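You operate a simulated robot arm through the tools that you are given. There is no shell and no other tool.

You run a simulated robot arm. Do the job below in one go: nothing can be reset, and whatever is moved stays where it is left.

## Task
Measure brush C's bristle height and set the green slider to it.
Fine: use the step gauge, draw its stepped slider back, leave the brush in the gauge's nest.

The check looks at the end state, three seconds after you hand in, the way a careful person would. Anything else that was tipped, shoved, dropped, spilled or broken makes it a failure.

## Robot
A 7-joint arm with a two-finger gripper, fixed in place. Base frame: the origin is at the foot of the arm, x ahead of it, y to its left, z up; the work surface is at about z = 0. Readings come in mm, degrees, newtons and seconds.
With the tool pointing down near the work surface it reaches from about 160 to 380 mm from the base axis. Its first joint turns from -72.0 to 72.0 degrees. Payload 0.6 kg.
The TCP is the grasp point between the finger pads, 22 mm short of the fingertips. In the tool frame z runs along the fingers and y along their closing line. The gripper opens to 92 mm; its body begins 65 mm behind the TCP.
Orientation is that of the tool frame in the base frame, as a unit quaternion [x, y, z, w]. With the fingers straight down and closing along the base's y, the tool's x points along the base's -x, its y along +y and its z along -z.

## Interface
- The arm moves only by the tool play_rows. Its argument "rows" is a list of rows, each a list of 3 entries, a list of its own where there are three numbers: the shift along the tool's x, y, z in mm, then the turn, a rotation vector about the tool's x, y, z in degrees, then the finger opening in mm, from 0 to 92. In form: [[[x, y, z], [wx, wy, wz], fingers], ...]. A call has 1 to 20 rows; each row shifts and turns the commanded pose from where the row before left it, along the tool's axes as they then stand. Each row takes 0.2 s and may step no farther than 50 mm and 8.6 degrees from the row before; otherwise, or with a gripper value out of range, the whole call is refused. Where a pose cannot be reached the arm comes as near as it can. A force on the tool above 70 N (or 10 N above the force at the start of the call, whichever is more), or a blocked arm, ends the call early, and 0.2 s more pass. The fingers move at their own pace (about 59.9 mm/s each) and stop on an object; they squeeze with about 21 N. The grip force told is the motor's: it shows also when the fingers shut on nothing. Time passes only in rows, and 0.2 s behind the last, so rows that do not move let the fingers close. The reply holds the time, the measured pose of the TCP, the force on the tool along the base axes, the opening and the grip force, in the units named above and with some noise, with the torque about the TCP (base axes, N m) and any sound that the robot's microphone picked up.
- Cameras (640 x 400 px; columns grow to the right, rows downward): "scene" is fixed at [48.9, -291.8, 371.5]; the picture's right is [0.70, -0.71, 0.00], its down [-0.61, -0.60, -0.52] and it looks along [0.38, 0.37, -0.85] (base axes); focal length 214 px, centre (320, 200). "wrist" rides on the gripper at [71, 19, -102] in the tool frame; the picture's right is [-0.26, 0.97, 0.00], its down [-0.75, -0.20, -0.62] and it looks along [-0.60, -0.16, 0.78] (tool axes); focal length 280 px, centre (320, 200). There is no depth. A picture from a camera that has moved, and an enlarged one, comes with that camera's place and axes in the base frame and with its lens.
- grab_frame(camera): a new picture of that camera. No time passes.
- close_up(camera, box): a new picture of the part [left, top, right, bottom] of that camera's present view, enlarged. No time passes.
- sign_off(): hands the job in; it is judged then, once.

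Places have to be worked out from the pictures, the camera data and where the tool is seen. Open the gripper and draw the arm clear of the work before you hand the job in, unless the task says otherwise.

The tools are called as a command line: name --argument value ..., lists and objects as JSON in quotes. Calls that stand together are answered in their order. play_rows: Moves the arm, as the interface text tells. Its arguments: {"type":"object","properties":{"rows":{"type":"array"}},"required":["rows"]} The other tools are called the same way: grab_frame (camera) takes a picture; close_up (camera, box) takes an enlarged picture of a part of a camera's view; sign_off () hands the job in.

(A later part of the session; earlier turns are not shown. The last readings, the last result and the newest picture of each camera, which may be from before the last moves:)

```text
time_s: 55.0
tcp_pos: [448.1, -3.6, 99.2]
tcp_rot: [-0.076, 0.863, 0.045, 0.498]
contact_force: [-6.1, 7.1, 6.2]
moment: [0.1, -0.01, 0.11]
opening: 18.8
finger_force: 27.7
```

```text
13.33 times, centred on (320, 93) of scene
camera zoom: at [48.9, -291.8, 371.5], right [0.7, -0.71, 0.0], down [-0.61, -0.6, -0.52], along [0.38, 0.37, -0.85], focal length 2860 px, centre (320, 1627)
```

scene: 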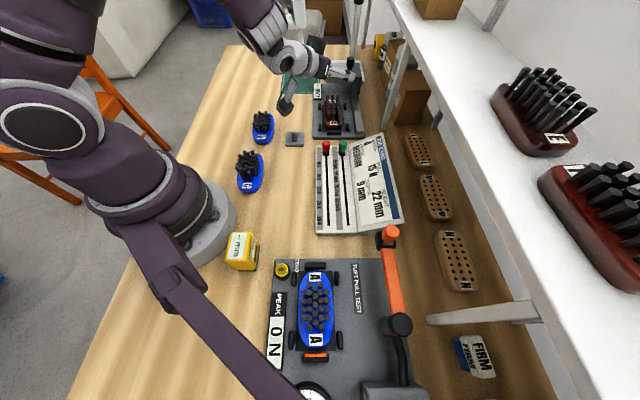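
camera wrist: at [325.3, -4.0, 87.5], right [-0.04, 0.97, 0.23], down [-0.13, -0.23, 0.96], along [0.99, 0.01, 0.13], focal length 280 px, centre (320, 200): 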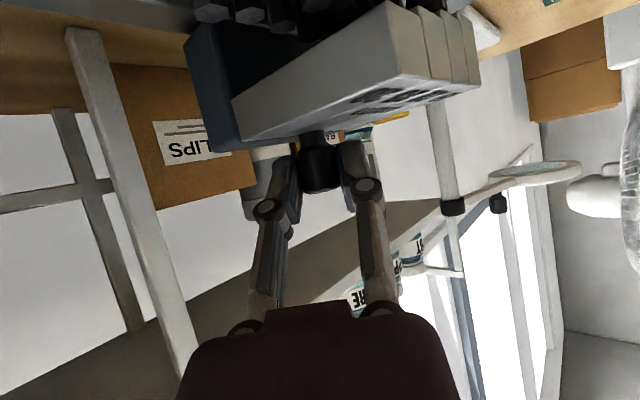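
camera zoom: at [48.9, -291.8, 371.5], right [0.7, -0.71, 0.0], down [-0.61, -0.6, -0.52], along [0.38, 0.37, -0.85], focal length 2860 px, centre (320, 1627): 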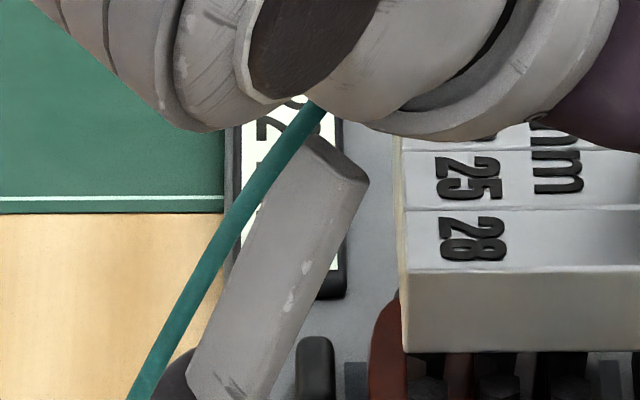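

The visible digit looks like a "2" (so "22"), but I want the slider at its real stop. I'll go on in 2 mm steps.

play_rows --rows '[[[0.82, -1.1, -1.44], [0, 0, 0], 12], [[0, 0, 0], [0, 0, 0], 12]]'

play_rows --rows '[[[0.82, -1.14, -1.42], [0, 0, 0], 12], [[0, 0, 0], [0, 0, 0], 12]]'

close_up --camera "scene" --box '[300, 60, 380, 140]'

grab_frame --camera "wrist"

```text
time_s: 55.6
tcp_pos: [447.4, -4.5, 100.2]
tcp_rot: [-0.078, 0.862, 0.046, 0.499]
contact_force: [28.4, 18.6, -8.8]
moment: [0.2, -0.39, 0.08]
opening: 19.2
finger_force: 28.4
```

```text
time_s: 56.2
tcp_pos: [446.5, -4.7, 99.2]
tcp_rot: [-0.077, 0.862, 0.047, 0.499]
contact_force: [28.3, 32.1, -0.6]
moment: [0.47, -0.43, 0.17]
opening: 19.2
finger_force: 28.3
```

```text
5.00 times, centred on (340, 100) of scene
camera zoom: at [49.0, -291.8, 371.5], right [0.7, -0.71, 0.0], down [-0.61, -0.6, -0.52], along [0.38, 0.37, -0.85], focal length 1072 px, centre (220, 700)
```

zoom: 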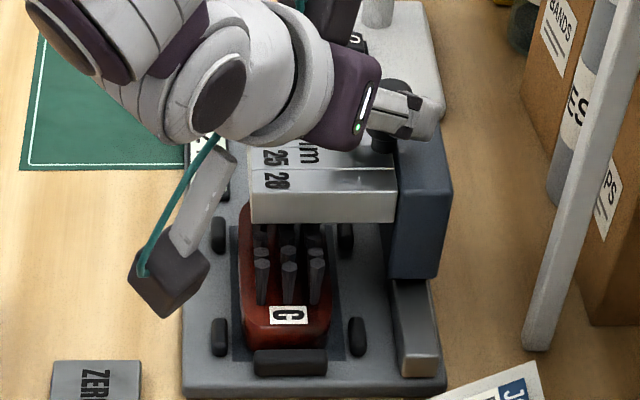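

```text
taken
camera wrist: at [321.1, -8.0, 87.4], right [-0.05, 0.97, 0.23], down [-0.13, -0.24, 0.96], along [0.99, 0.01, 0.14], focal length 280 px, centre (320, 200)
```

wrist: 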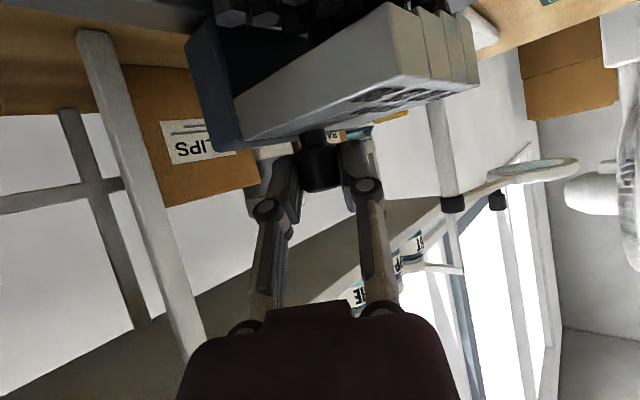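

A definite stop: about 43 N resisting along the rail at 90.8 mm travel, with the carriage still away from the rail's end. I'll relax the push by 2 mm of command and look at the display again.

play_rows --rows '[[[-0.82, 1.14, 1.42], [0, 0, 0], 12], [[0, 0, 0], [0, 0, 0], 12]]'

close_up --camera "scene" --box '[306, 78, 334, 108]'

close_up --camera "scene" --box '[300, 60, 380, 140]'

```text
time_s: 56.8
tcp_pos: [447.5, -6.1, 97.9]
tcp_rot: [-0.077, 0.864, 0.044, 0.496]
contact_force: [-7.4, 15.3, 6.2]
moment: [0.29, 0.03, 0.21]
opening: 23.4
finger_force: 8.3
```

```text
13.33 times, centred on (320, 93) of scene
camera zoom: at [48.9, -291.8, 371.5], right [0.7, -0.71, 0.0], down [-0.61, -0.6, -0.52], along [0.38, 0.37, -0.85], focal length 2860 px, centre (320, 1627)
```

zoom: 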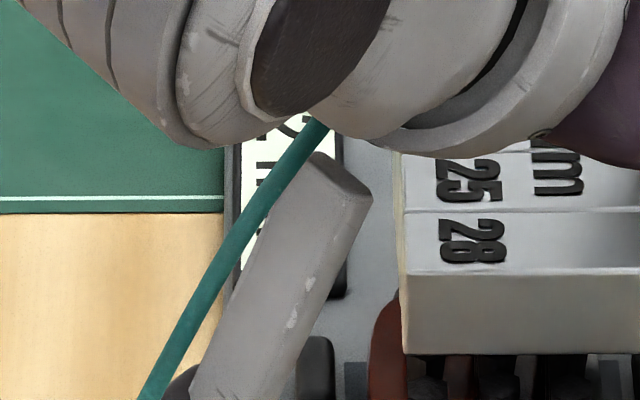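

```text
5.00 times, centred on (340, 100) of scene
camera zoom: at [48.9, -291.8, 371.5], right [0.7, -0.71, 0.0], down [-0.61, -0.6, -0.52], along [0.38, 0.37, -0.85], focal length 1072 px, centre (220, 700)
```

zoom: 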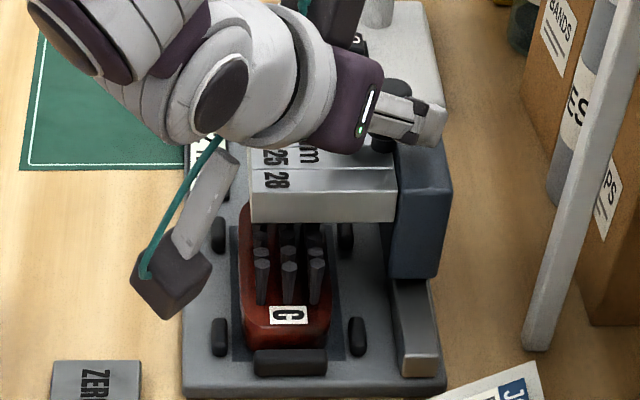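

The finger opening jumped to 23 mm, so the grip may have shifted on the knob. I'll hold for a moment and look.

play_rows --rows '[[[0, 0, 0], [0, 0, 0], 12], [[0, 0, 0], [0, 0, 0], 12]]'

grab_frame --camera "wrist"

close_up --camera "wrist" --box '[220, 80, 440, 250]'

```text
time_s: 57.4
tcp_pos: [447.5, -5.8, 96.2]
tcp_rot: [-0.077, 0.863, 0.044, 0.497]
contact_force: [-8.0, 13.9, -3.7]
moment: [0.13, 0.14, 0.27]
opening: 22.3
finger_force: 8.0
```

```text
taken
camera wrist: at [321.7, -8.4, 86.4], right [-0.04, 0.97, 0.23], down [-0.12, -0.23, 0.97], along [0.99, 0.01, 0.13], focal length 280 px, centre (320, 200)
```

wrist: 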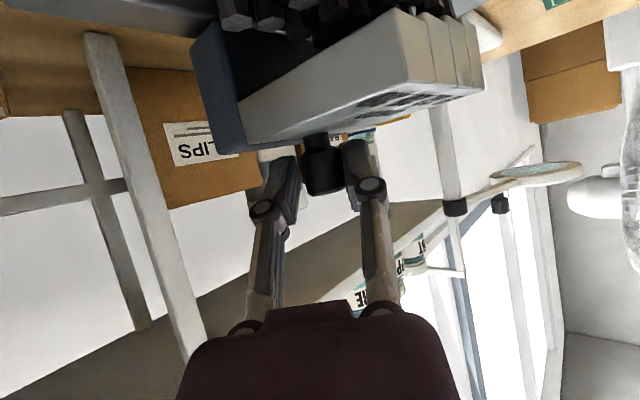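

```text
2.35 times, centred on (330, 165) of wrist
camera zoom: at [321.7, -8.4, 86.4], right [-0.04, 0.97, 0.23], down [-0.12, -0.23, 0.97], along [0.99, 0.01, 0.13], focal length 660 px, centre (296, 282)
```

zoom: 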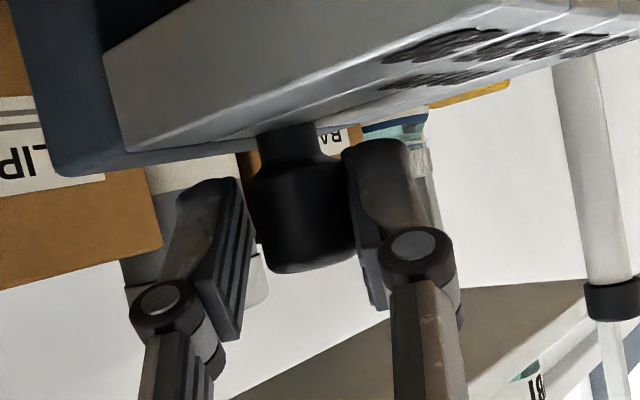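

The knob has shifted against one finger, so the slider sprang back slightly. I'll open the fingers to free the knob, rise straight up and clear the view to read the display.

play_rows --rows '[[[0, 0, 0], [0, 0, 0], 30], [[0, 0, 0], [0, 0, 0], 44], [[0, 0, 0], [0, 0, 0], 44]]'

close_up --camera "wrist" --box '[220, 80, 440, 250]'

```text
time_s: 58.2
tcp_pos: [448.7, -5.7, 97.9]
tcp_rot: [-0.077, 0.863, 0.044, 0.498]
contact_force: [0.3, -0.5, 0.2]
moment: [-0.02, -0.03, -0.01]
opening: 43.7
finger_force: 0.1
```

```text
2.35 times, centred on (330, 165) of wrist
camera zoom: at [322.2, -8.6, 87.0], right [-0.04, 0.97, 0.23], down [-0.13, -0.23, 0.96], along [0.99, 0.01, 0.13], focal length 660 px, centre (296, 282)
```

zoom: 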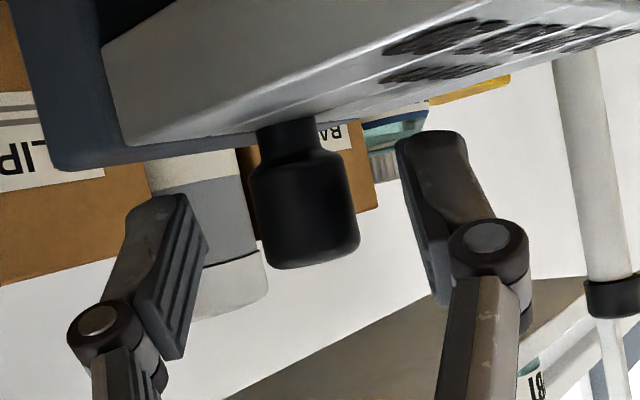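

The knob is free with no force on the tool. I'll rise 45 mm and then back off to the left and up so the scene camera can see the display.

play_rows --rows '[[[-7.8, 0, -4.48], [0, 0, 0], 44], [[-7.8, 0, -4.48], [0, 0, 0], 44], [[-7.8, 0, -4.48], [0, 0, 0], 44], [[-7.8, 0, -4.48], [0, 0, 0], 44], [[-7.8, 0, -4.48], [0, 0, 0], 44], [[-0.1, 9.15, -9.9], [0, 0, 0], 44], [[-0.1, 9.15, -9.9], [0, 0, 0], 44], [[-0.1, 9.15, -9.9], [0, 0, 0], 44], [[-0.1, 9.15, -9.9], [0, 0, 0], 44], [[-0.1, 9.15, -9.9], [0, 0, 0], 44], [[-0.1, 9.15, -9.9], [0, 0, 0], 44], [[-0.1, 9.15, -9.9], [0, 0, 0], 44], [[-0.1, 9.15, -9.9], [0, 0, 0], 44], [[0, 0, 0], [0, 0, 0], 44]]'

grab_frame --camera "scene"

close_up --camera "scene" --box '[290, 60, 390, 150]'

grab_frame --camera "wrist"

```text
time_s: 61.2
tcp_pos: [368.8, 54.0, 183.3]
tcp_rot: [-0.077, 0.863, 0.045, 0.498]
contact_force: [-0.5, -0.1, -0.2]
moment: [0.0, 0.03, -0.01]
opening: 43.9
finger_force: 0.0
```

```text
taken
```

scene: 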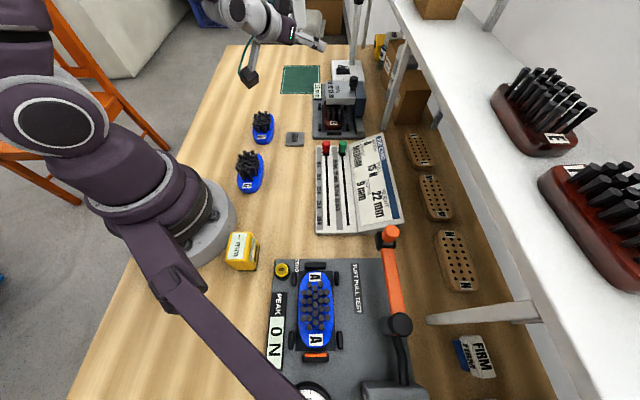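

```text
4.44 times, centred on (340, 105) of scene
camera zoom: at [48.9, -291.8, 371.5], right [0.7, -0.71, 0.0], down [-0.61, -0.6, -0.52], along [0.38, 0.37, -0.85], focal length 953 px, centre (231, 622)
```

zoom: 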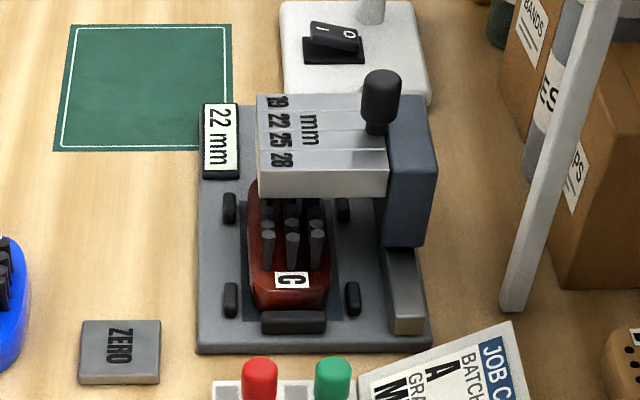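

```text
taken
camera wrist: at [241.3, 52.2, 172.0], right [-0.04, 0.97, 0.23], down [-0.13, -0.23, 0.96], along [0.99, 0.01, 0.13], focal length 280 px, centre (320, 200)
```

wrist: 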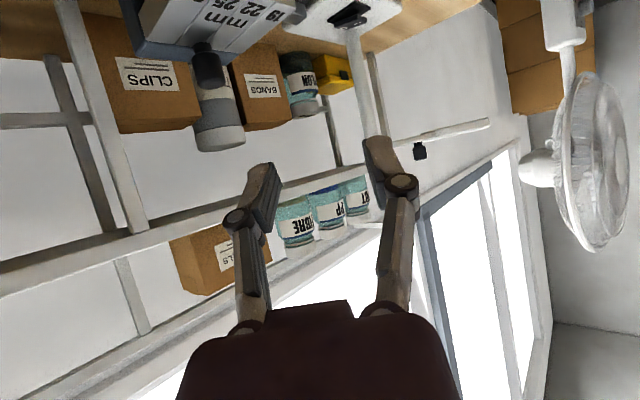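

The display clearly reads "22 mm" and brush C is still in the nest. I'll enlarge it once to be certain, then return above the knob to draw the slider back.

close_up --camera "scene" --box '[308, 78, 338, 108]'

play_rows --rows '[[[0.1, -9.15, 9.9], [0, 0, 0], 44], [[0.1, -9.15, 9.9], [0, 0, 0], 44], [[0.1, -9.15, 9.9], [0, 0, 0], 44], [[0.1, -9.15, 9.9], [0, 0, 0], 44], [[0.1, -9.15, 9.9], [0, 0, 0], 44], [[0.1, -9.15, 9.9], [0, 0, 0], 44], [[0.1, -9.15, 9.9], [0, 0, 0], 44], [[0.1, -7.35, 9.9], [0, 0, 0], 44], [[0, 0, 0], [0, 0, 0], 44]]'

grab_frame --camera "wrist"

```text
13.33 times, centred on (323, 93) of scene
camera zoom: at [48.9, -291.8, 371.5], right [0.7, -0.71, 0.0], down [-0.61, -0.6, -0.52], along [0.38, 0.37, -0.85], focal length 2860 px, centre (280, 1627)
```

zoom: 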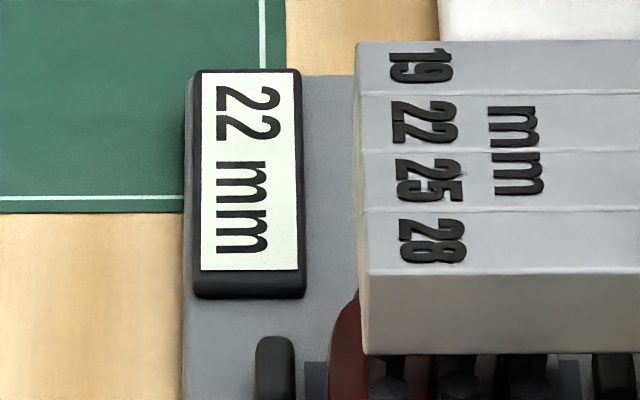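

```text
time_s: 63.2
tcp_pos: [448.0, -3.2, 143.2]
tcp_rot: [-0.077, 0.863, 0.044, 0.498]
contact_force: [0.0, 0.5, -0.5]
moment: [-0.02, 0.01, 0.0]
opening: 44.1
finger_force: 0.1
```

```text
taken
camera wrist: at [322.7, -6.6, 132.0], right [-0.04, 0.97, 0.23], down [-0.13, -0.23, 0.96], along [0.99, 0.01, 0.13], focal length 280 px, centre (320, 200)
```

wrist: 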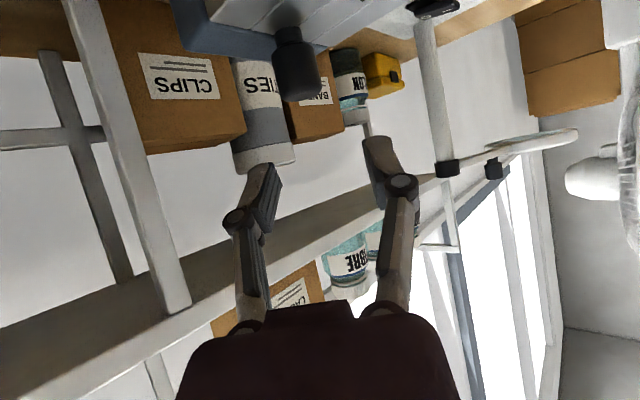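

The reading is 22 mm beyond doubt. I'm back above the knob at TCP (447.9, −3.4, 143); I'll descend around it.

play_rows --rows '[[[7.8, 0, 4.48], [0, 0, 0], 44], [[7.8, 0, 4.48], [0, 0, 0], 44], [[7.8, 0, 4.48], [0, 0, 0], 44], [[7.8, 0, 4.48], [0, 0, 0], 44], [[7.8, 0, 4.48], [0, 0, 0], 44], [[0, 0, 0], [0, 0, 0], 44]]'

close_up --camera "wrist" --box '[220, 80, 440, 250]'

```text
time_s: 64.6
tcp_pos: [447.3, -3.4, 97.0]
tcp_rot: [-0.077, 0.863, 0.044, 0.498]
contact_force: [0.9, 0.1, 0.0]
moment: [-0.02, -0.04, 0.0]
opening: 43.9
finger_force: 0.0
```

```text
2.35 times, centred on (330, 165) of wrist
camera zoom: at [321.7, -6.0, 86.5], right [-0.04, 0.97, 0.23], down [-0.13, -0.23, 0.96], along [0.99, 0.01, 0.13], focal length 660 px, centre (296, 282)
```

zoom: 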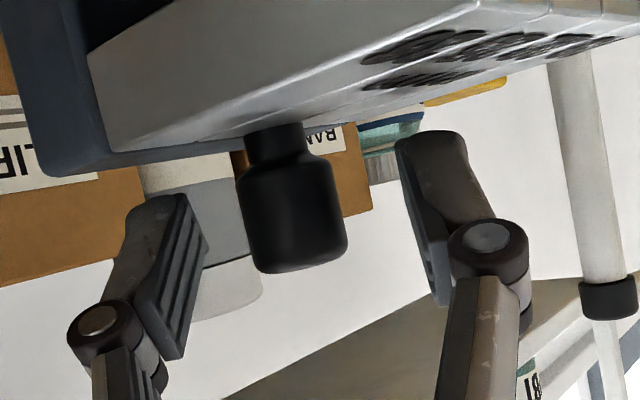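

The knob is centred between the fingers just as in the first grip. I'll close on it and begin pushing the slider back along the rail.

play_rows --rows '[[[0, 0, 0], [0, 0, 0], 30], [[0, 0, 0], [0, 0, 0], 22], [[0, 0, 0], [0, 0, 0], 12], [[0, 0, 0], [0, 0, 0], 12]]'

play_rows --rows '[[[-0.82, 1.14, 1.42], [0, 0, 0], 12], [[-1.64, 2.28, 2.84], [0, 0, 0], 12], [[-1.64, 2.28, 2.84], [0, 0, 0], 12], [[0, 0, 0], [0, 0, 0], 12]]'

```text
time_s: 65.6
tcp_pos: [446.3, -4.5, 98.1]
tcp_rot: [-0.076, 0.863, 0.042, 0.499]
contact_force: [6.8, -7.6, -2.9]
moment: [-0.08, -0.04, -0.08]
opening: 18.9
finger_force: 28.2
```

```text
time_s: 66.6
tcp_pos: [454.5, 4.1, 98.7]
tcp_rot: [-0.076, 0.863, 0.044, 0.498]
contact_force: [10.8, -11.0, -7.5]
moment: [-0.2, 0.0, -0.13]
opening: 19.2
finger_force: 28.0
```

The slider is moving back; sideways load is 15 N, so I'll trim 0.5 mm and continue 16 mm.

play_rows --rows '[[[-0.14, -0.41, 0.25], [0, 0, 0], 12], [[-1.64, 2.28, 2.84], [0, 0, 0], 12], [[-1.64, 2.28, 2.84], [0, 0, 0], 12], [[-1.64, 2.28, 2.84], [0, 0, 0], 12], [[-1.64, 2.28, 2.84], [0, 0, 0], 12], [[0, 0, 0], [0, 0, 0], 12]]'

close_up --camera "scene" --box '[300, 60, 380, 140]'

```text
time_s: 68.0
tcp_pos: [465.4, 14.4, 97.3]
tcp_rot: [-0.076, 0.863, 0.043, 0.498]
contact_force: [13.9, -13.8, -10.5]
moment: [-0.22, -0.06, -0.17]
opening: 19.1
finger_force: 28.3
```

```text
5.00 times, centred on (340, 100) of scene
camera zoom: at [49.0, -291.8, 371.5], right [0.7, -0.71, 0.0], down [-0.61, -0.6, -0.52], along [0.38, 0.37, -0.85], focal length 1072 px, centre (220, 700)
```

zoom: 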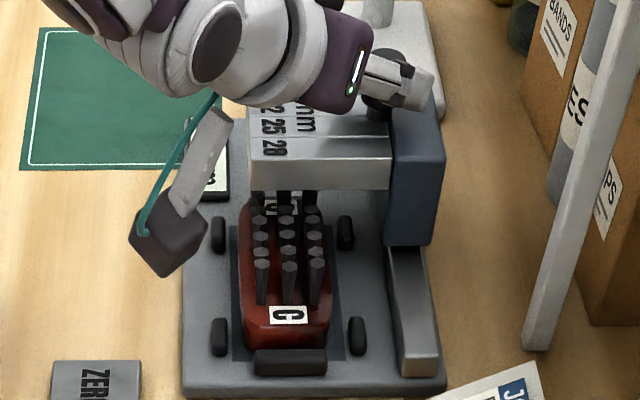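

The slider is returning smoothly, and the bristles are re-emerging undisturbed. I'll trim again (0.8 mm sideways, 0.3 mm down) and push 20 mm more.

play_rows --rows '[[[0.04, -0.66, 0.55], [0, 0, 0], 12], [[-1.64, 2.28, 2.84], [0, 0, 0], 12], [[-1.64, 2.28, 2.84], [0, 0, 0], 12], [[-1.64, 2.28, 2.84], [0, 0, 0], 12], [[-1.64, 2.28, 2.84], [0, 0, 0], 12], [[-1.64, 2.28, 2.84], [0, 0, 0], 12], [[0, 0, 0], [0, 0, 0], 12]]'

grab_frame --camera "wrist"

```text
time_s: 69.6
tcp_pos: [479.3, 29.2, 97.2]
tcp_rot: [-0.076, 0.862, 0.044, 0.498]
contact_force: [7.5, -7.0, 2.4]
moment: [-0.1, -0.02, -0.08]
opening: 19.0
finger_force: 27.9
```

```text
taken
camera wrist: at [354.2, 25.8, 86.7], right [-0.04, 0.97, 0.23], down [-0.13, -0.23, 0.96], along [0.99, 0.01, 0.13], focal length 280 px, centre (320, 200)
```

wrist: 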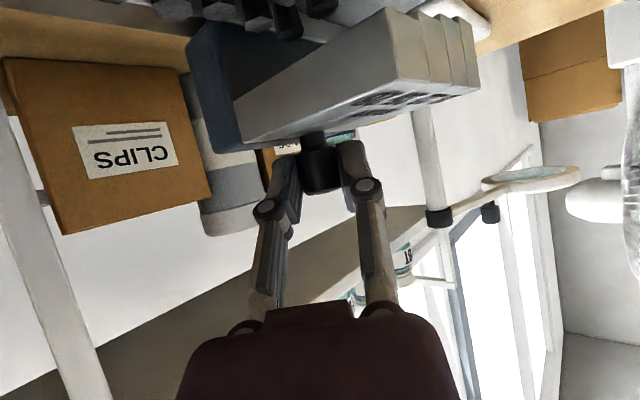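

About 43 mm remain to the original end position. I'll push another 20 mm with a small trim.

play_rows --rows '[[[-0.08, -0.25, 0.15], [0, 0, 0], 12], [[-1.64, 2.28, 2.84], [0, 0, 0], 12], [[-1.64, 2.28, 2.84], [0, 0, 0], 12], [[-1.64, 2.28, 2.84], [0, 0, 0], 12], [[-1.64, 2.28, 2.84], [0, 0, 0], 12], [[-1.64, 2.28, 2.84], [0, 0, 0], 12], [[0, 0, 0], [0, 0, 0], 12]]'

close_up --camera "scene" --box '[300, 40, 380, 140]'

```text
time_s: 71.2
tcp_pos: [493.7, 42.4, 97.9]
tcp_rot: [-0.076, 0.862, 0.044, 0.499]
contact_force: [-3.1, 3.4, 5.4]
moment: [0.09, -0.06, 0.04]
opening: 19.0
finger_force: 27.9
```

```text
4.00 times, centred on (340, 90) of scene
camera zoom: at [48.9, -291.8, 371.5], right [0.7, -0.71, 0.0], down [-0.61, -0.6, -0.52], along [0.38, 0.37, -0.85], focal length 858 px, centre (240, 640)
```

zoom: 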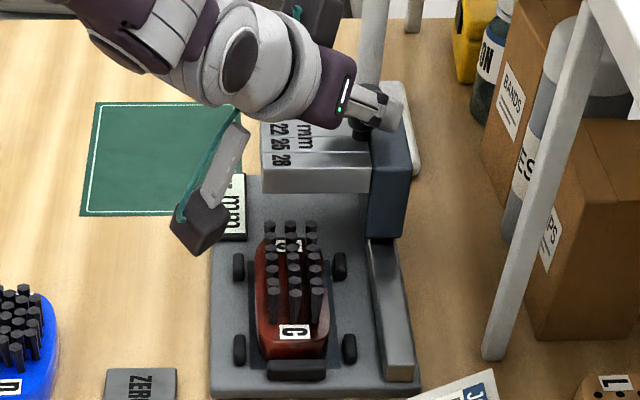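

The block is clear of the bristles now, with small forces. About 23 mm remains; I'll push 16 mm and then finish in small steps.

play_rows --rows '[[[-1.64, 2.28, 2.84], [0, 0, 0], 12], [[-1.64, 2.28, 2.84], [0, 0, 0], 12], [[-1.64, 2.28, 2.84], [0, 0, 0], 12], [[-1.64, 2.28, 2.84], [0, 0, 0], 12], [[0, 0, 0], [0, 0, 0], 12]]'

play_rows --rows '[[[-0.82, 1.14, 1.42], [0, 0, 0], 12], [[-0.82, 1.14, 1.42], [0, 0, 0], 12], [[0, 0, 0], [0, 0, 0], 12]]'

grab_frame --camera "wrist"

```text
time_s: 72.4
tcp_pos: [505.2, 54.8, 98.7]
tcp_rot: [-0.077, 0.862, 0.044, 0.498]
contact_force: [-0.7, 1.6, 4.8]
moment: [0.03, -0.07, 0.03]
opening: 18.9
finger_force: 27.5
```

```text
time_s: 73.2
tcp_pos: [508.6, 57.3, 97.5]
tcp_rot: [-0.077, 0.862, 0.044, 0.498]
contact_force: [1.3, -2.3, 3.7]
moment: [-0.07, -0.08, -0.04]
opening: 18.9
finger_force: 27.4
```

```text
taken
camera wrist: at [382.3, 53.9, 86.6], right [-0.04, 0.97, 0.23], down [-0.13, -0.23, 0.96], along [0.99, 0.01, 0.13], focal length 280 px, centre (320, 200)
```

wrist: 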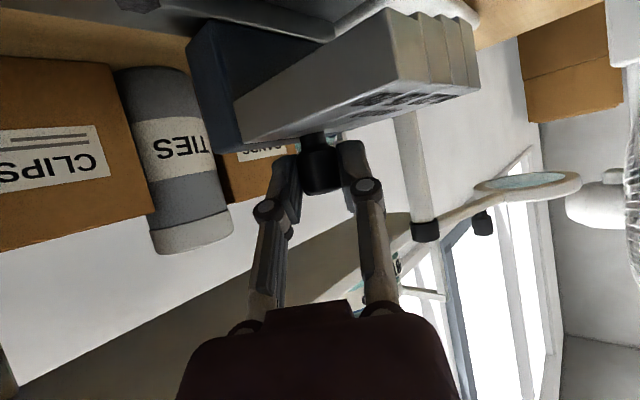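

About 3.8 mm short of the original position. Two more 2 mm steps, watching for the end stop.

play_rows --rows '[[[-0.82, 1.14, 1.42], [0, 0, 0], 12], [[0, 0, 0], [0, 0, 0], 12]]'

play_rows --rows '[[[-0.7, 0.97, 1.21], [0, 0, 0], 12], [[0, 0, 0], [0, 0, 0], 12]]'

grab_frame --camera "wrist"

close_up --camera "scene" --box '[300, 40, 380, 140]'

```text
time_s: 73.8
tcp_pos: [508.5, 58.0, 96.5]
tcp_rot: [-0.077, 0.862, 0.044, 0.498]
contact_force: [1.7, -1.4, 5.4]
moment: [-0.05, 0.01, 0.0]
opening: 19.2
finger_force: 28.3
```

```text
time_s: 74.4
tcp_pos: [509.8, 58.8, 97.2]
tcp_rot: [-0.077, 0.863, 0.043, 0.498]
contact_force: [3.7, -4.2, 2.8]
moment: [-0.04, -0.1, -0.04]
opening: 19.1
finger_force: 28.4
```

```text
taken
camera wrist: at [384.4, 56.0, 86.7], right [-0.04, 0.97, 0.23], down [-0.13, -0.23, 0.97], along [0.99, 0.01, 0.13], focal length 280 px, centre (320, 200)
```

wrist: 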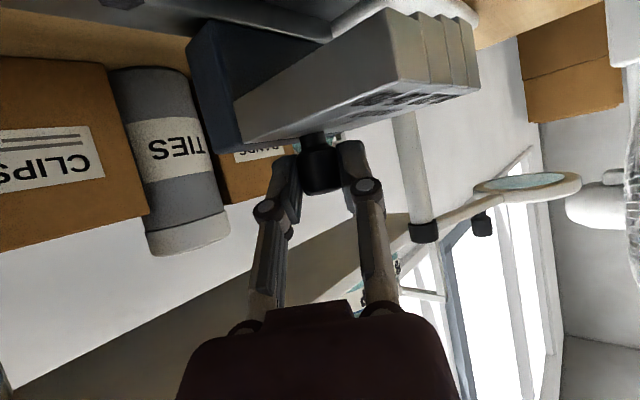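

```text
4.00 times, centred on (340, 90) of scene
camera zoom: at [48.9, -291.8, 371.5], right [0.7, -0.71, 0.0], down [-0.61, -0.6, -0.52], along [0.38, 0.37, -0.85], focal length 858 px, centre (240, 640)
```

zoom: 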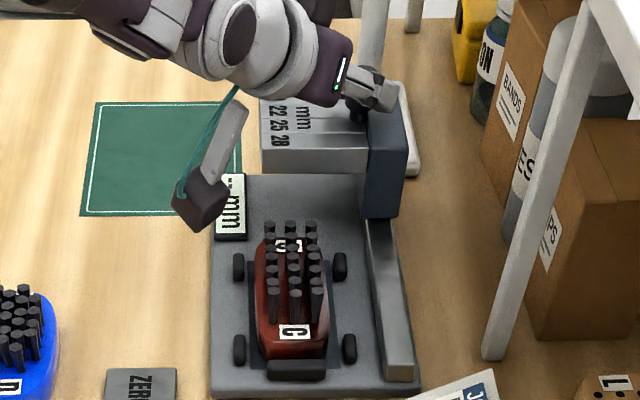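

The slider is within about 1 mm of its original end position (block edge at the same image row as at the start). One last 1.5 mm push to seat it.

play_rows --rows '[[[-0.61, 0.85, 1.06], [0, 0, 0], 12], [[0, 0, 0], [0, 0, 0], 12]]'

```text
time_s: 75.0
tcp_pos: [511.1, 58.8, 95.9]
tcp_rot: [-0.076, 0.863, 0.043, 0.497]
contact_force: [-21.4, -12.6, 9.8]
moment: [-0.21, 0.28, -0.1]
opening: 19.1
finger_force: 27.6
```

The end stop is felt (about 24 N), so the slider is fully back. I'll ease off, release the knob and rise.

play_rows --rows '[[[0.35, -0.49, -0.6], [0, 0, 0], 12], [[0, 0, 0], [0, 0, 0], 30], [[0, 0, 0], [0, 0, 0], 46], [[0, 0, 0], [0, 0, 0], 46], [[-7.8, 0, -4.48], [0, 0, 0], 46], [[-7.8, 0, -4.48], [0, 0, 0], 46], [[-7.8, 0, -4.48], [0, 0, 0], 46], [[-7.8, 0, -4.48], [0, 0, 0], 46], [[-7.8, 0, -4.48], [0, 0, 0], 46], [[0, 0, 0], [0, 0, 0], 46]]'

close_up --camera "scene" --box '[290, 30, 390, 150]'

grab_frame --camera "wrist"

```text
time_s: 77.2
tcp_pos: [511.4, 59.9, 143.4]
tcp_rot: [-0.076, 0.863, 0.044, 0.498]
contact_force: [0.2, -0.5, 0.0]
moment: [0.01, -0.05, 0.0]
opening: 45.8
finger_force: 0.0
```

```text
3.33 times, centred on (340, 90) of scene
camera zoom: at [48.9, -291.8, 371.5], right [0.7, -0.71, 0.0], down [-0.61, -0.6, -0.52], along [0.38, 0.37, -0.85], focal length 715 px, centre (253, 567)
```

zoom: 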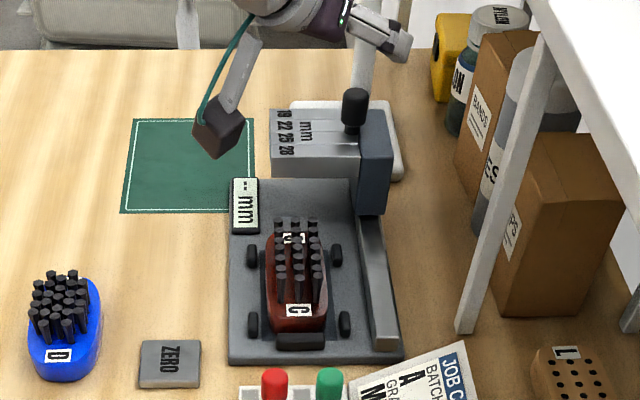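

```text
taken
camera wrist: at [386.1, 56.9, 132.8], right [-0.04, 0.97, 0.23], down [-0.13, -0.23, 0.96], along [0.99, 0.01, 0.13], focal length 280 px, centre (320, 200)
```

wrist: 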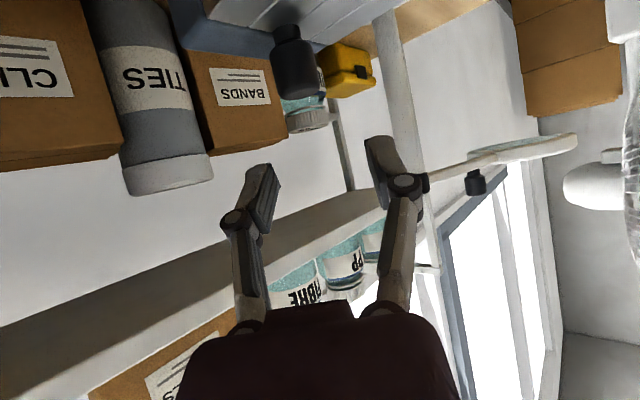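

The slider is back at its end, the display shows "-- mm" again, and brush C stands in the nest. I'll retract from the knob along the way I came.

play_rows --rows '[[[6.52, -3.18, -10.4], [0, 0, 0], 46], [[6.52, -3.18, -10.4], [0, 0, 0], 46], [[6.52, -3.18, -10.4], [0, 0, 0], 46], [[6.52, -3.18, -10.4], [0, 0, 0], 46], [[6.52, -3.18, -10.4], [0, 0, 0], 46], [[6.52, -3.18, -10.4], [0, 0, 0], 46], [[6.52, -3.18, -10.4], [0, 0, 0], 46], [[6.52, -3.18, -10.4], [0, 0, 0], 46], [[6.52, -3.18, -10.4], [0, 0, 0], 46], [[6.52, -3.18, -10.4], [0, 0, 0], 46], [[-6, 0, -10], [0, 0, 0], 46], [[-6, 0, -10], [0, 0, 0], 46], [[-6, 0, -10], [0, 0, 0], 46], [[-6, 0, -10], [0, 0, 0], 46], [[0, 0, 0], [0, 0, 0], 46]]'

close_up --camera "scene" --box '[300, 60, 400, 150]'

close_up --camera "scene" --box '[310, 130, 370, 240]'

```text
time_s: 80.4
tcp_pos: [373.3, 1.5, 179.1]
tcp_rot: [-0.076, 0.863, 0.044, 0.498]
contact_force: [-0.9, -0.6, 0.5]
moment: [0.01, 0.01, 0.02]
opening: 45.8
finger_force: 0.0
```

```text
4.44 times, centred on (350, 105) of scene
camera zoom: at [48.9, -291.8, 371.5], right [0.7, -0.71, 0.0], down [-0.61, -0.6, -0.52], along [0.38, 0.37, -0.85], focal length 953 px, centre (187, 622)
```

zoom: 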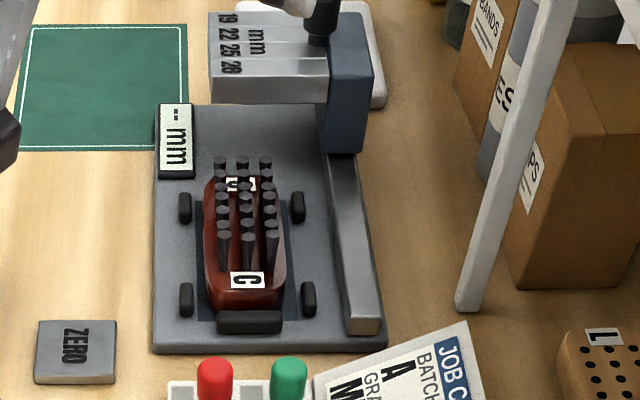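

```text
3.64 times, centred on (340, 185) of scene
camera zoom: at [48.9, -291.8, 371.5], right [0.7, -0.71, 0.0], down [-0.61, -0.6, -0.52], along [0.38, 0.37, -0.85], focal length 780 px, centre (247, 254)
```

zoom: 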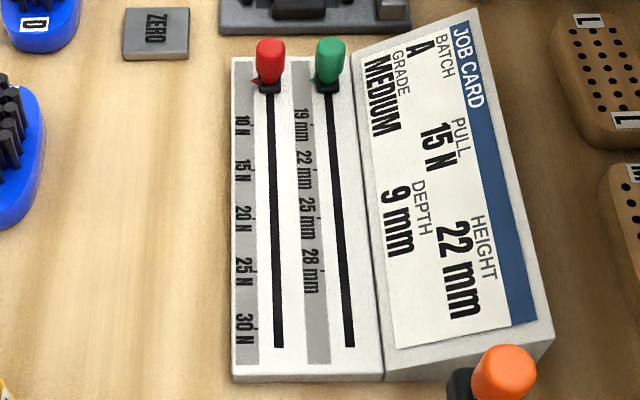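

The brush is well seated in the nest. I'll enlarge the slider board to see its tick marks and pointers.

close_up --camera "scene" --box '[312, 135, 352, 175]'

close_up --camera "scene" --box '[312, 165, 362, 235]'

```text
10.00 times, centred on (332, 155) of scene
camera zoom: at [48.9, -291.8, 371.5], right [0.7, -0.71, 0.0], down [-0.61, -0.6, -0.52], along [0.38, 0.37, -0.85], focal length 2145 px, centre (200, 650)
```

zoom: 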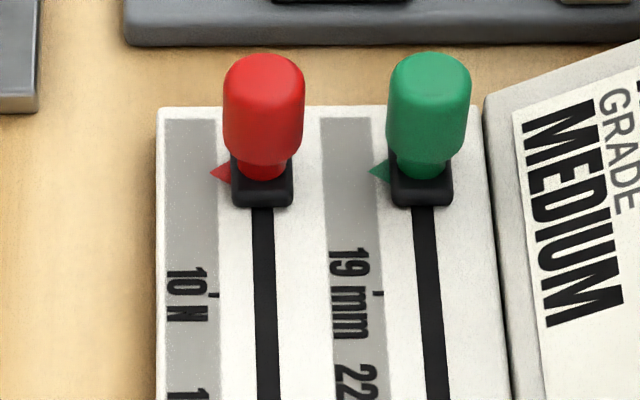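

```text
5.71 times, centred on (337, 200) of scene
camera zoom: at [48.9, -291.8, 371.5], right [0.7, -0.71, 0.0], down [-0.61, -0.6, -0.52], along [0.38, 0.37, -0.85], focal length 1226 px, centre (223, 200)
```

zoom: 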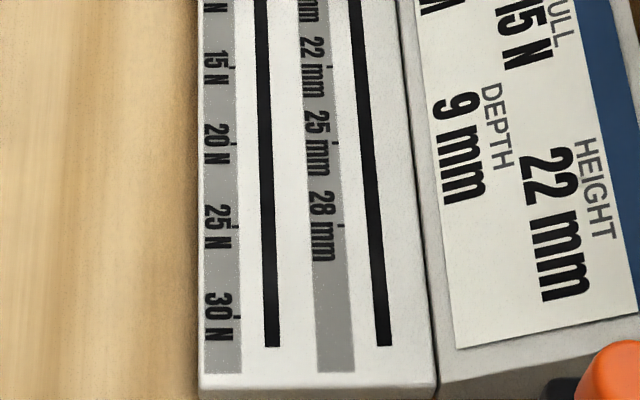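

The ticks are evenly spaced: 19 mm at u≈143, 22 mm at u≈109 along the board's track (u is the 45° direction), and the green pointer is at u≈178. I'll back off, bring the tool upright, then turn it so the fingers close along the track.

play_rows --rows '[[[2.93, -3.86, -10.8], [0, 0, 0], 46], [[2.93, -3.86, -10.8], [0, 0, 0], 46], [[2.93, -3.86, -10.8], [0, 0, 0], 46], [[2.93, -3.86, -10.8], [0, 0, 0], 46], [[2.93, -3.86, -10.8], [0, 0, 0], 46], [[2.93, -3.86, -10.8], [0, 0, 0], 46], [[2.93, -3.86, -10.8], [0, 0, 0], 46], [[0, 0, 0], [0, 7.5, 0], 46], [[0, 0, 0], [0, 7.5, 0], 46], [[0, 0, 0], [0, 7.5, 0], 46], [[0, 0, 0], [0, 7.5, 0], 46], [[0, 0, 0], [0, 7.5, 0], 46], [[0, 0, 0], [0, 7.5, 0], 46], [[0, 0, 0], [0, 7.5, 0], 46], [[0, 0, 0], [0, 7.5, 0], 46], [[0, 0, 0], [0, 0, 0], 46]]'

grab_frame --camera "wrist"

```text
time_s: 83.8
tcp_pos: [304.1, -38.6, 200.8]
tcp_rot: [-0.088, 0.996, 0.001, -0.001]
contact_force: [0.0, 0.2, 0.3]
moment: [0.04, 0.02, 0.0]
opening: 46.0
finger_force: 0.1
```

```text
taken
camera wrist: at [230.3, -31.8, 300.6], right [0.09, 1.0, 0.0], down [0.78, -0.07, 0.62], along [0.62, -0.06, -0.78], focal length 280 px, centre (320, 200)
```

wrist: 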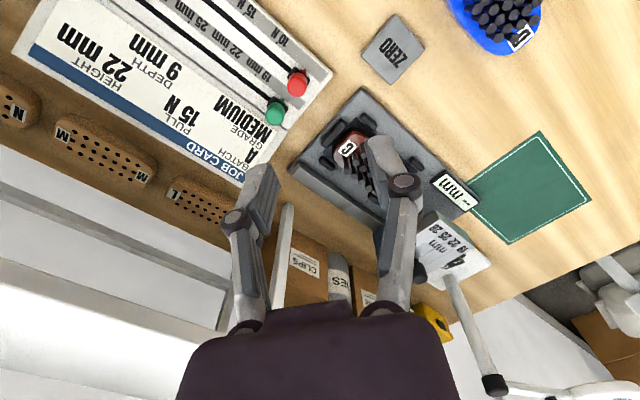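

The tool is upright at (303.5, −38, 199). I'll enlarge the board in this view for another fix on the green slider and ticks.

close_up --camera "wrist" --box '[180, 0, 340, 140]'

close_up --camera "wrist" --box '[290, 90, 480, 220]'

```text
2.86 times, centred on (260, 70) of wrist
camera zoom: at [230.3, -31.8, 300.6], right [0.09, 1.0, 0.0], down [0.78, -0.07, 0.62], along [0.62, -0.06, -0.78], focal length 801 px, centre (491, 571)
```

zoom: 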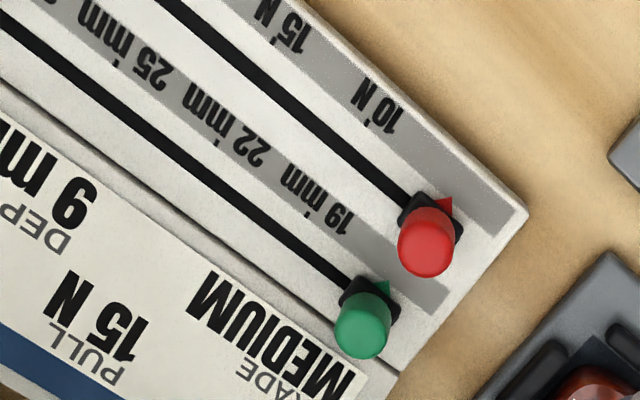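

```text
3.08 times, centred on (385, 155) of wrist
camera zoom: at [230.3, -31.8, 300.6], right [0.09, 1.0, 0.0], down [0.78, -0.07, 0.62], along [0.62, -0.06, -0.78], focal length 863 px, centre (120, 338)
```

zoom: 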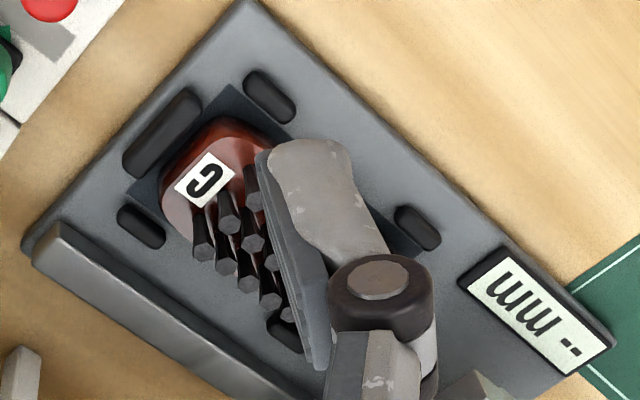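

Combining both views: the board top is at z≈14.6, the 22 mm tick is at u≈106, the green pointer at u≈173, and the green knob axis at about (329.5, −85) with its top near z≈48. I'll turn the tool so the fingers close along the track.

play_rows --rows '[[[0, 0, 0], [0, 0, 6.875], 46], [[0, 0, 0], [0, 0, 6.875], 46], [[0, 0, 0], [0, 0, 6.875], 46], [[0, 0, 0], [0, 0, 6.875], 46], [[0, 0, 0], [0, 0, 6.875], 46], [[0, 0, 0], [0, 0, 6.875], 46], [[0, 0, 0], [0, 0, 6.875], 46], [[0, 0, 0], [0, 0, 6.875], 46], [[0, 0, 0], [0, 0, 0], 46]]'

grab_frame --camera "wrist"

```text
time_s: 85.8
tcp_pos: [303.0, -37.2, 198.6]
tcp_rot: [0.383, 0.924, 0.001, 0.0]
contact_force: [-0.2, 0.2, 0.3]
moment: [-0.01, 0.01, 0.0]
opening: 46.0
finger_force: 0.0
```

```text
taken
camera wrist: at [266.4, 25.8, 300.3], right [0.87, 0.5, 0.0], down [0.39, -0.68, 0.63], along [0.31, -0.54, -0.78], focal length 280 px, centre (320, 200)
```

wrist: 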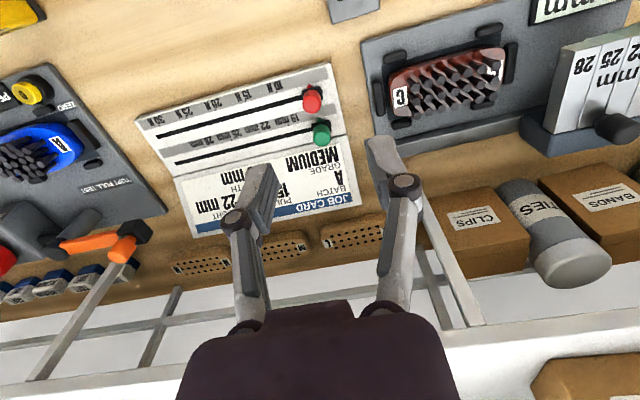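

The fingers now close along the track. I'll move to a hover about 120 mm high above the green knob and check alignment.

play_rows --rows '[[[-8.67, -2.43, 13], [0, 0, 0], 46], [[-8.67, -2.43, 13], [0, 0, 0], 46], [[-8.67, -2.43, 13], [0, 0, 0], 46], [[-8.67, -2.43, 13], [0, 0, 0], 46], [[-8.67, -2.43, 13], [0, 0, 0], 46], [[-8.67, -2.43, 13], [0, 0, 0], 46], [[0, 0, 0], [0, 0, 0], 46]]'

grab_frame --camera "wrist"

close_up --camera "scene" --box '[280, 60, 400, 180]'

```text
time_s: 87.4
tcp_pos: [331.7, -84.7, 119.7]
tcp_rot: [0.382, 0.924, -0.001, 0.0]
contact_force: [-0.4, -0.2, 0.3]
moment: [-0.02, 0.0, 0.04]
opening: 46.1
finger_force: 0.1
```

```text
taken
camera wrist: at [294.4, -20.6, 221.5], right [0.87, 0.5, 0.0], down [0.39, -0.68, 0.63], along [0.31, -0.54, -0.78], focal length 280 px, centre (320, 200)
```

wrist: 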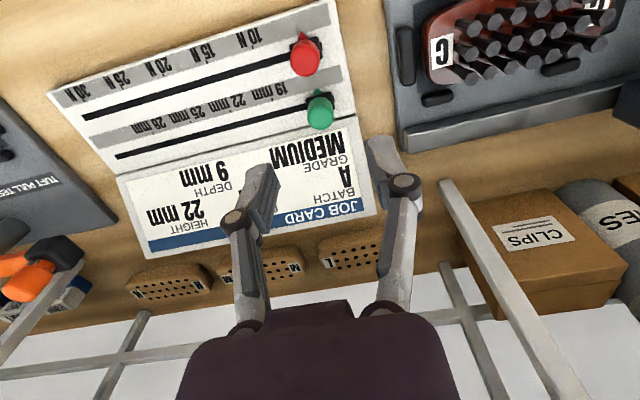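

```text
3.33 times, centred on (340, 120) of scene
camera zoom: at [48.9, -291.8, 371.5], right [0.7, -0.71, 0.0], down [-0.61, -0.6, -0.52], along [0.38, 0.37, -0.85], focal length 715 px, centre (253, 467)
```

zoom: 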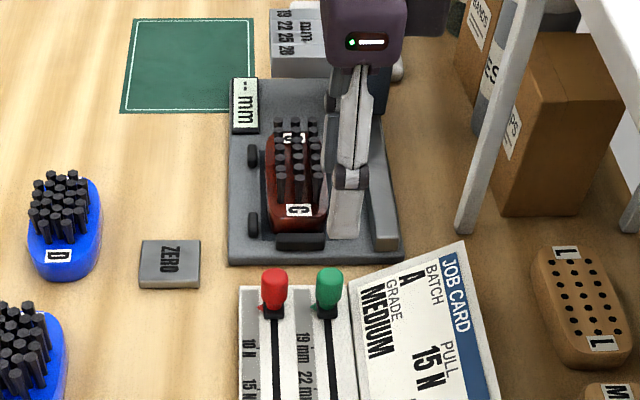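

close_up --camera "wrist" --box '[200, 60, 360, 160]'

```text
4.00 times, centred on (280, 110) of wrist
camera zoom: at [294.4, -20.6, 221.5], right [0.87, 0.5, 0.0], down [0.39, -0.68, 0.63], along [0.31, -0.54, -0.78], focal length 1122 px, centre (480, 560)
```

zoom: 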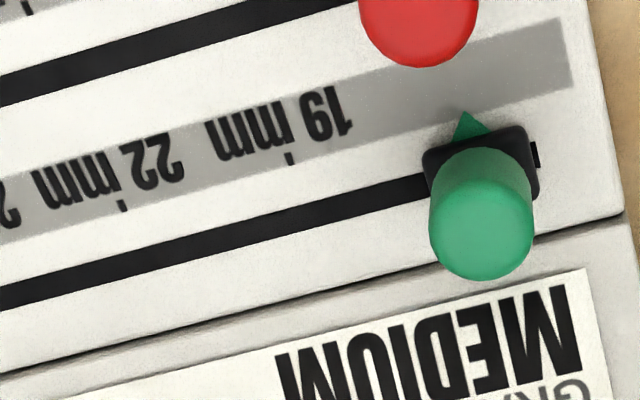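

The pointer needs to move about 66.7 mm (two steps of 33.4) to the 22 mm tick. The knob axis is at (329.6, −81.5), so I'll shift 2.5 mm across and 0.8 mm along, then descend with the fingers straddling the knob.

play_rows --rows '[[[2.5, 0.8, 5], [0, 0, 0], 46], [[0, 0, 10], [0, 0, 0], 46], [[0, 0, 10], [0, 0, 0], 46], [[0, 0, 10], [0, 0, 0], 46], [[0, 0, 10], [0, 0, 0], 46], [[0, 0, 8], [0, 0, 0], 46], [[0, 0, 0], [0, 0, 0], 46]]'

grab_frame --camera "wrist"

close_up --camera "scene" --box '[300, 100, 380, 180]'

```text
time_s: 89.0
tcp_pos: [329.3, -80.7, 69.3]
tcp_rot: [0.382, 0.924, 0.0, 0.0]
contact_force: [0.4, 0.3, -0.1]
moment: [0.01, -0.01, 0.01]
opening: 45.9
finger_force: 0.1
```

```text
taken
camera wrist: at [292.0, -19.0, 169.5], right [0.87, 0.5, 0.0], down [0.39, -0.68, 0.63], along [0.31, -0.54, -0.78], focal length 280 px, centre (320, 200)
```

wrist: 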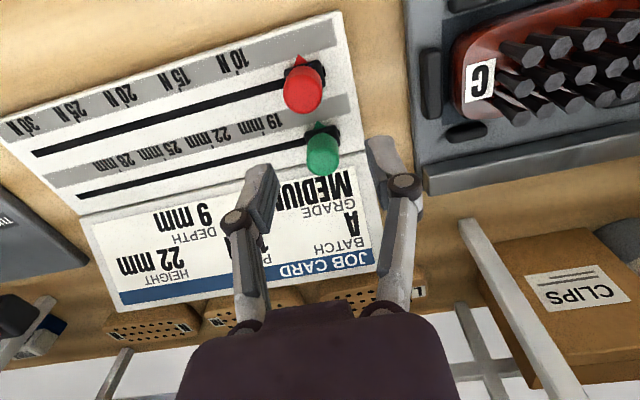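

```text
5.00 times, centred on (340, 140) of scene
camera zoom: at [48.9, -291.8, 371.5], right [0.7, -0.71, 0.0], down [-0.61, -0.6, -0.52], along [0.38, 0.37, -0.85], focal length 1072 px, centre (220, 500)
```

zoom: 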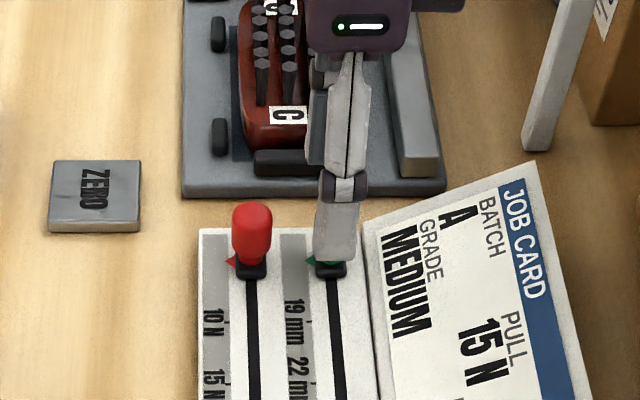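

The knob is centred under the gripper. I'll lower 22 mm more, leaving the tips just above the slider's base, then look.

play_rows --rows '[[[0, 0, 6], [0, 0, 0], 46], [[0, 0, 6], [0, 0, 0], 46], [[0, 0, 6], [0, 0, 0], 46], [[0, 0, 4], [0, 0, 0], 46], [[0, 0, 0], [0, 0, 0], 46]]'

grab_frame --camera "wrist"

close_up --camera "scene" --box '[300, 100, 380, 180]'

```text
time_s: 90.2
tcp_pos: [330.1, -82.3, 45.7]
tcp_rot: [0.382, 0.924, 0.001, -0.001]
contact_force: [0.0, -0.1, 0.1]
moment: [0.01, 0.01, 0.0]
opening: 46.1
finger_force: 0.2
```

```text
taken
camera wrist: at [292.3, -19.1, 147.1], right [0.87, 0.5, 0.0], down [0.39, -0.68, 0.63], along [0.31, -0.54, -0.78], focal length 280 px, centre (320, 200)
```

wrist: 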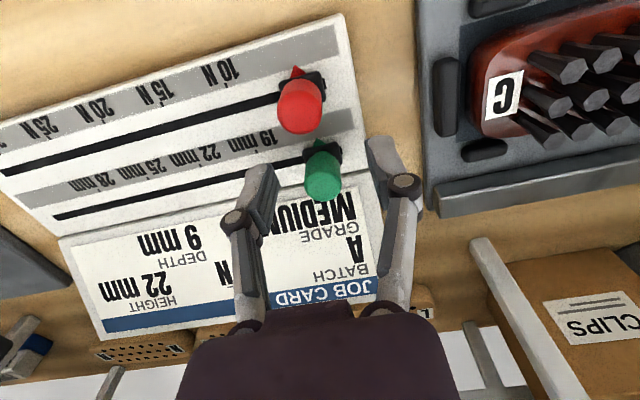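

```text
5.00 times, centred on (340, 140) of scene
camera zoom: at [48.9, -291.8, 371.5], right [0.7, -0.71, 0.0], down [-0.61, -0.6, -0.52], along [0.38, 0.37, -0.85], focal length 1072 px, centre (220, 500)
```

zoom: 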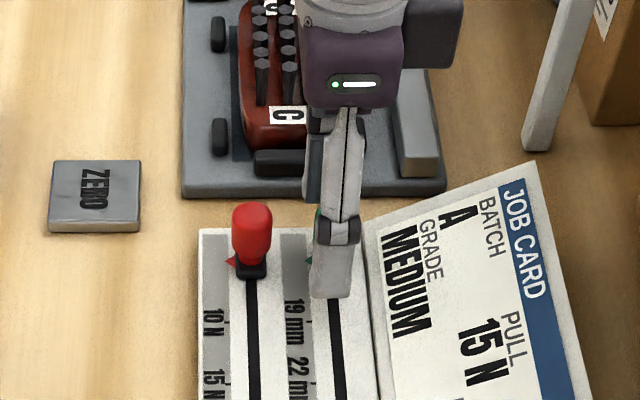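

The green knob is between the fingers with no contact. I'll close on it.

play_rows --rows '[[[0, 0, 0], [0, 0, 0], 34], [[0, 0, 0], [0, 0, 0], 24], [[0, 0, 0], [0, 0, 0], 12], [[0, 0, 0], [0, 0, 0], 12]]'

close_up --camera "wrist" --box '[180, 80, 420, 230]'

```text
time_s: 91.2
tcp_pos: [329.6, -82.6, 47.3]
tcp_rot: [0.382, 0.924, 0.001, 0.001]
contact_force: [-0.4, 0.3, 1.1]
moment: [0.02, -0.02, 0.0]
opening: 17.1
finger_force: 27.5
```

```text
2.67 times, centred on (300, 155) of wrist
camera zoom: at [292.2, -19.1, 147.2], right [0.87, 0.5, 0.0], down [0.39, -0.68, 0.63], along [0.31, -0.54, -0.78], focal length 748 px, centre (373, 320)
```

zoom: 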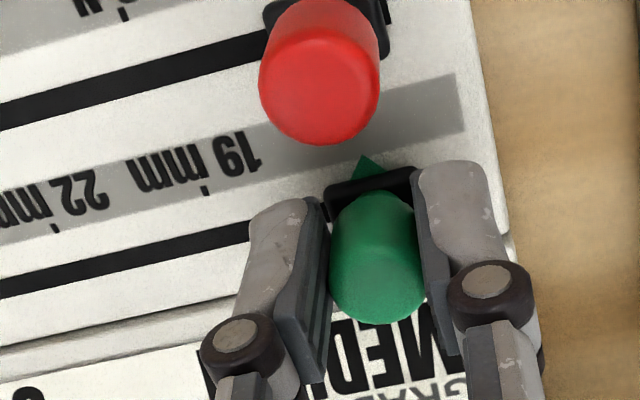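

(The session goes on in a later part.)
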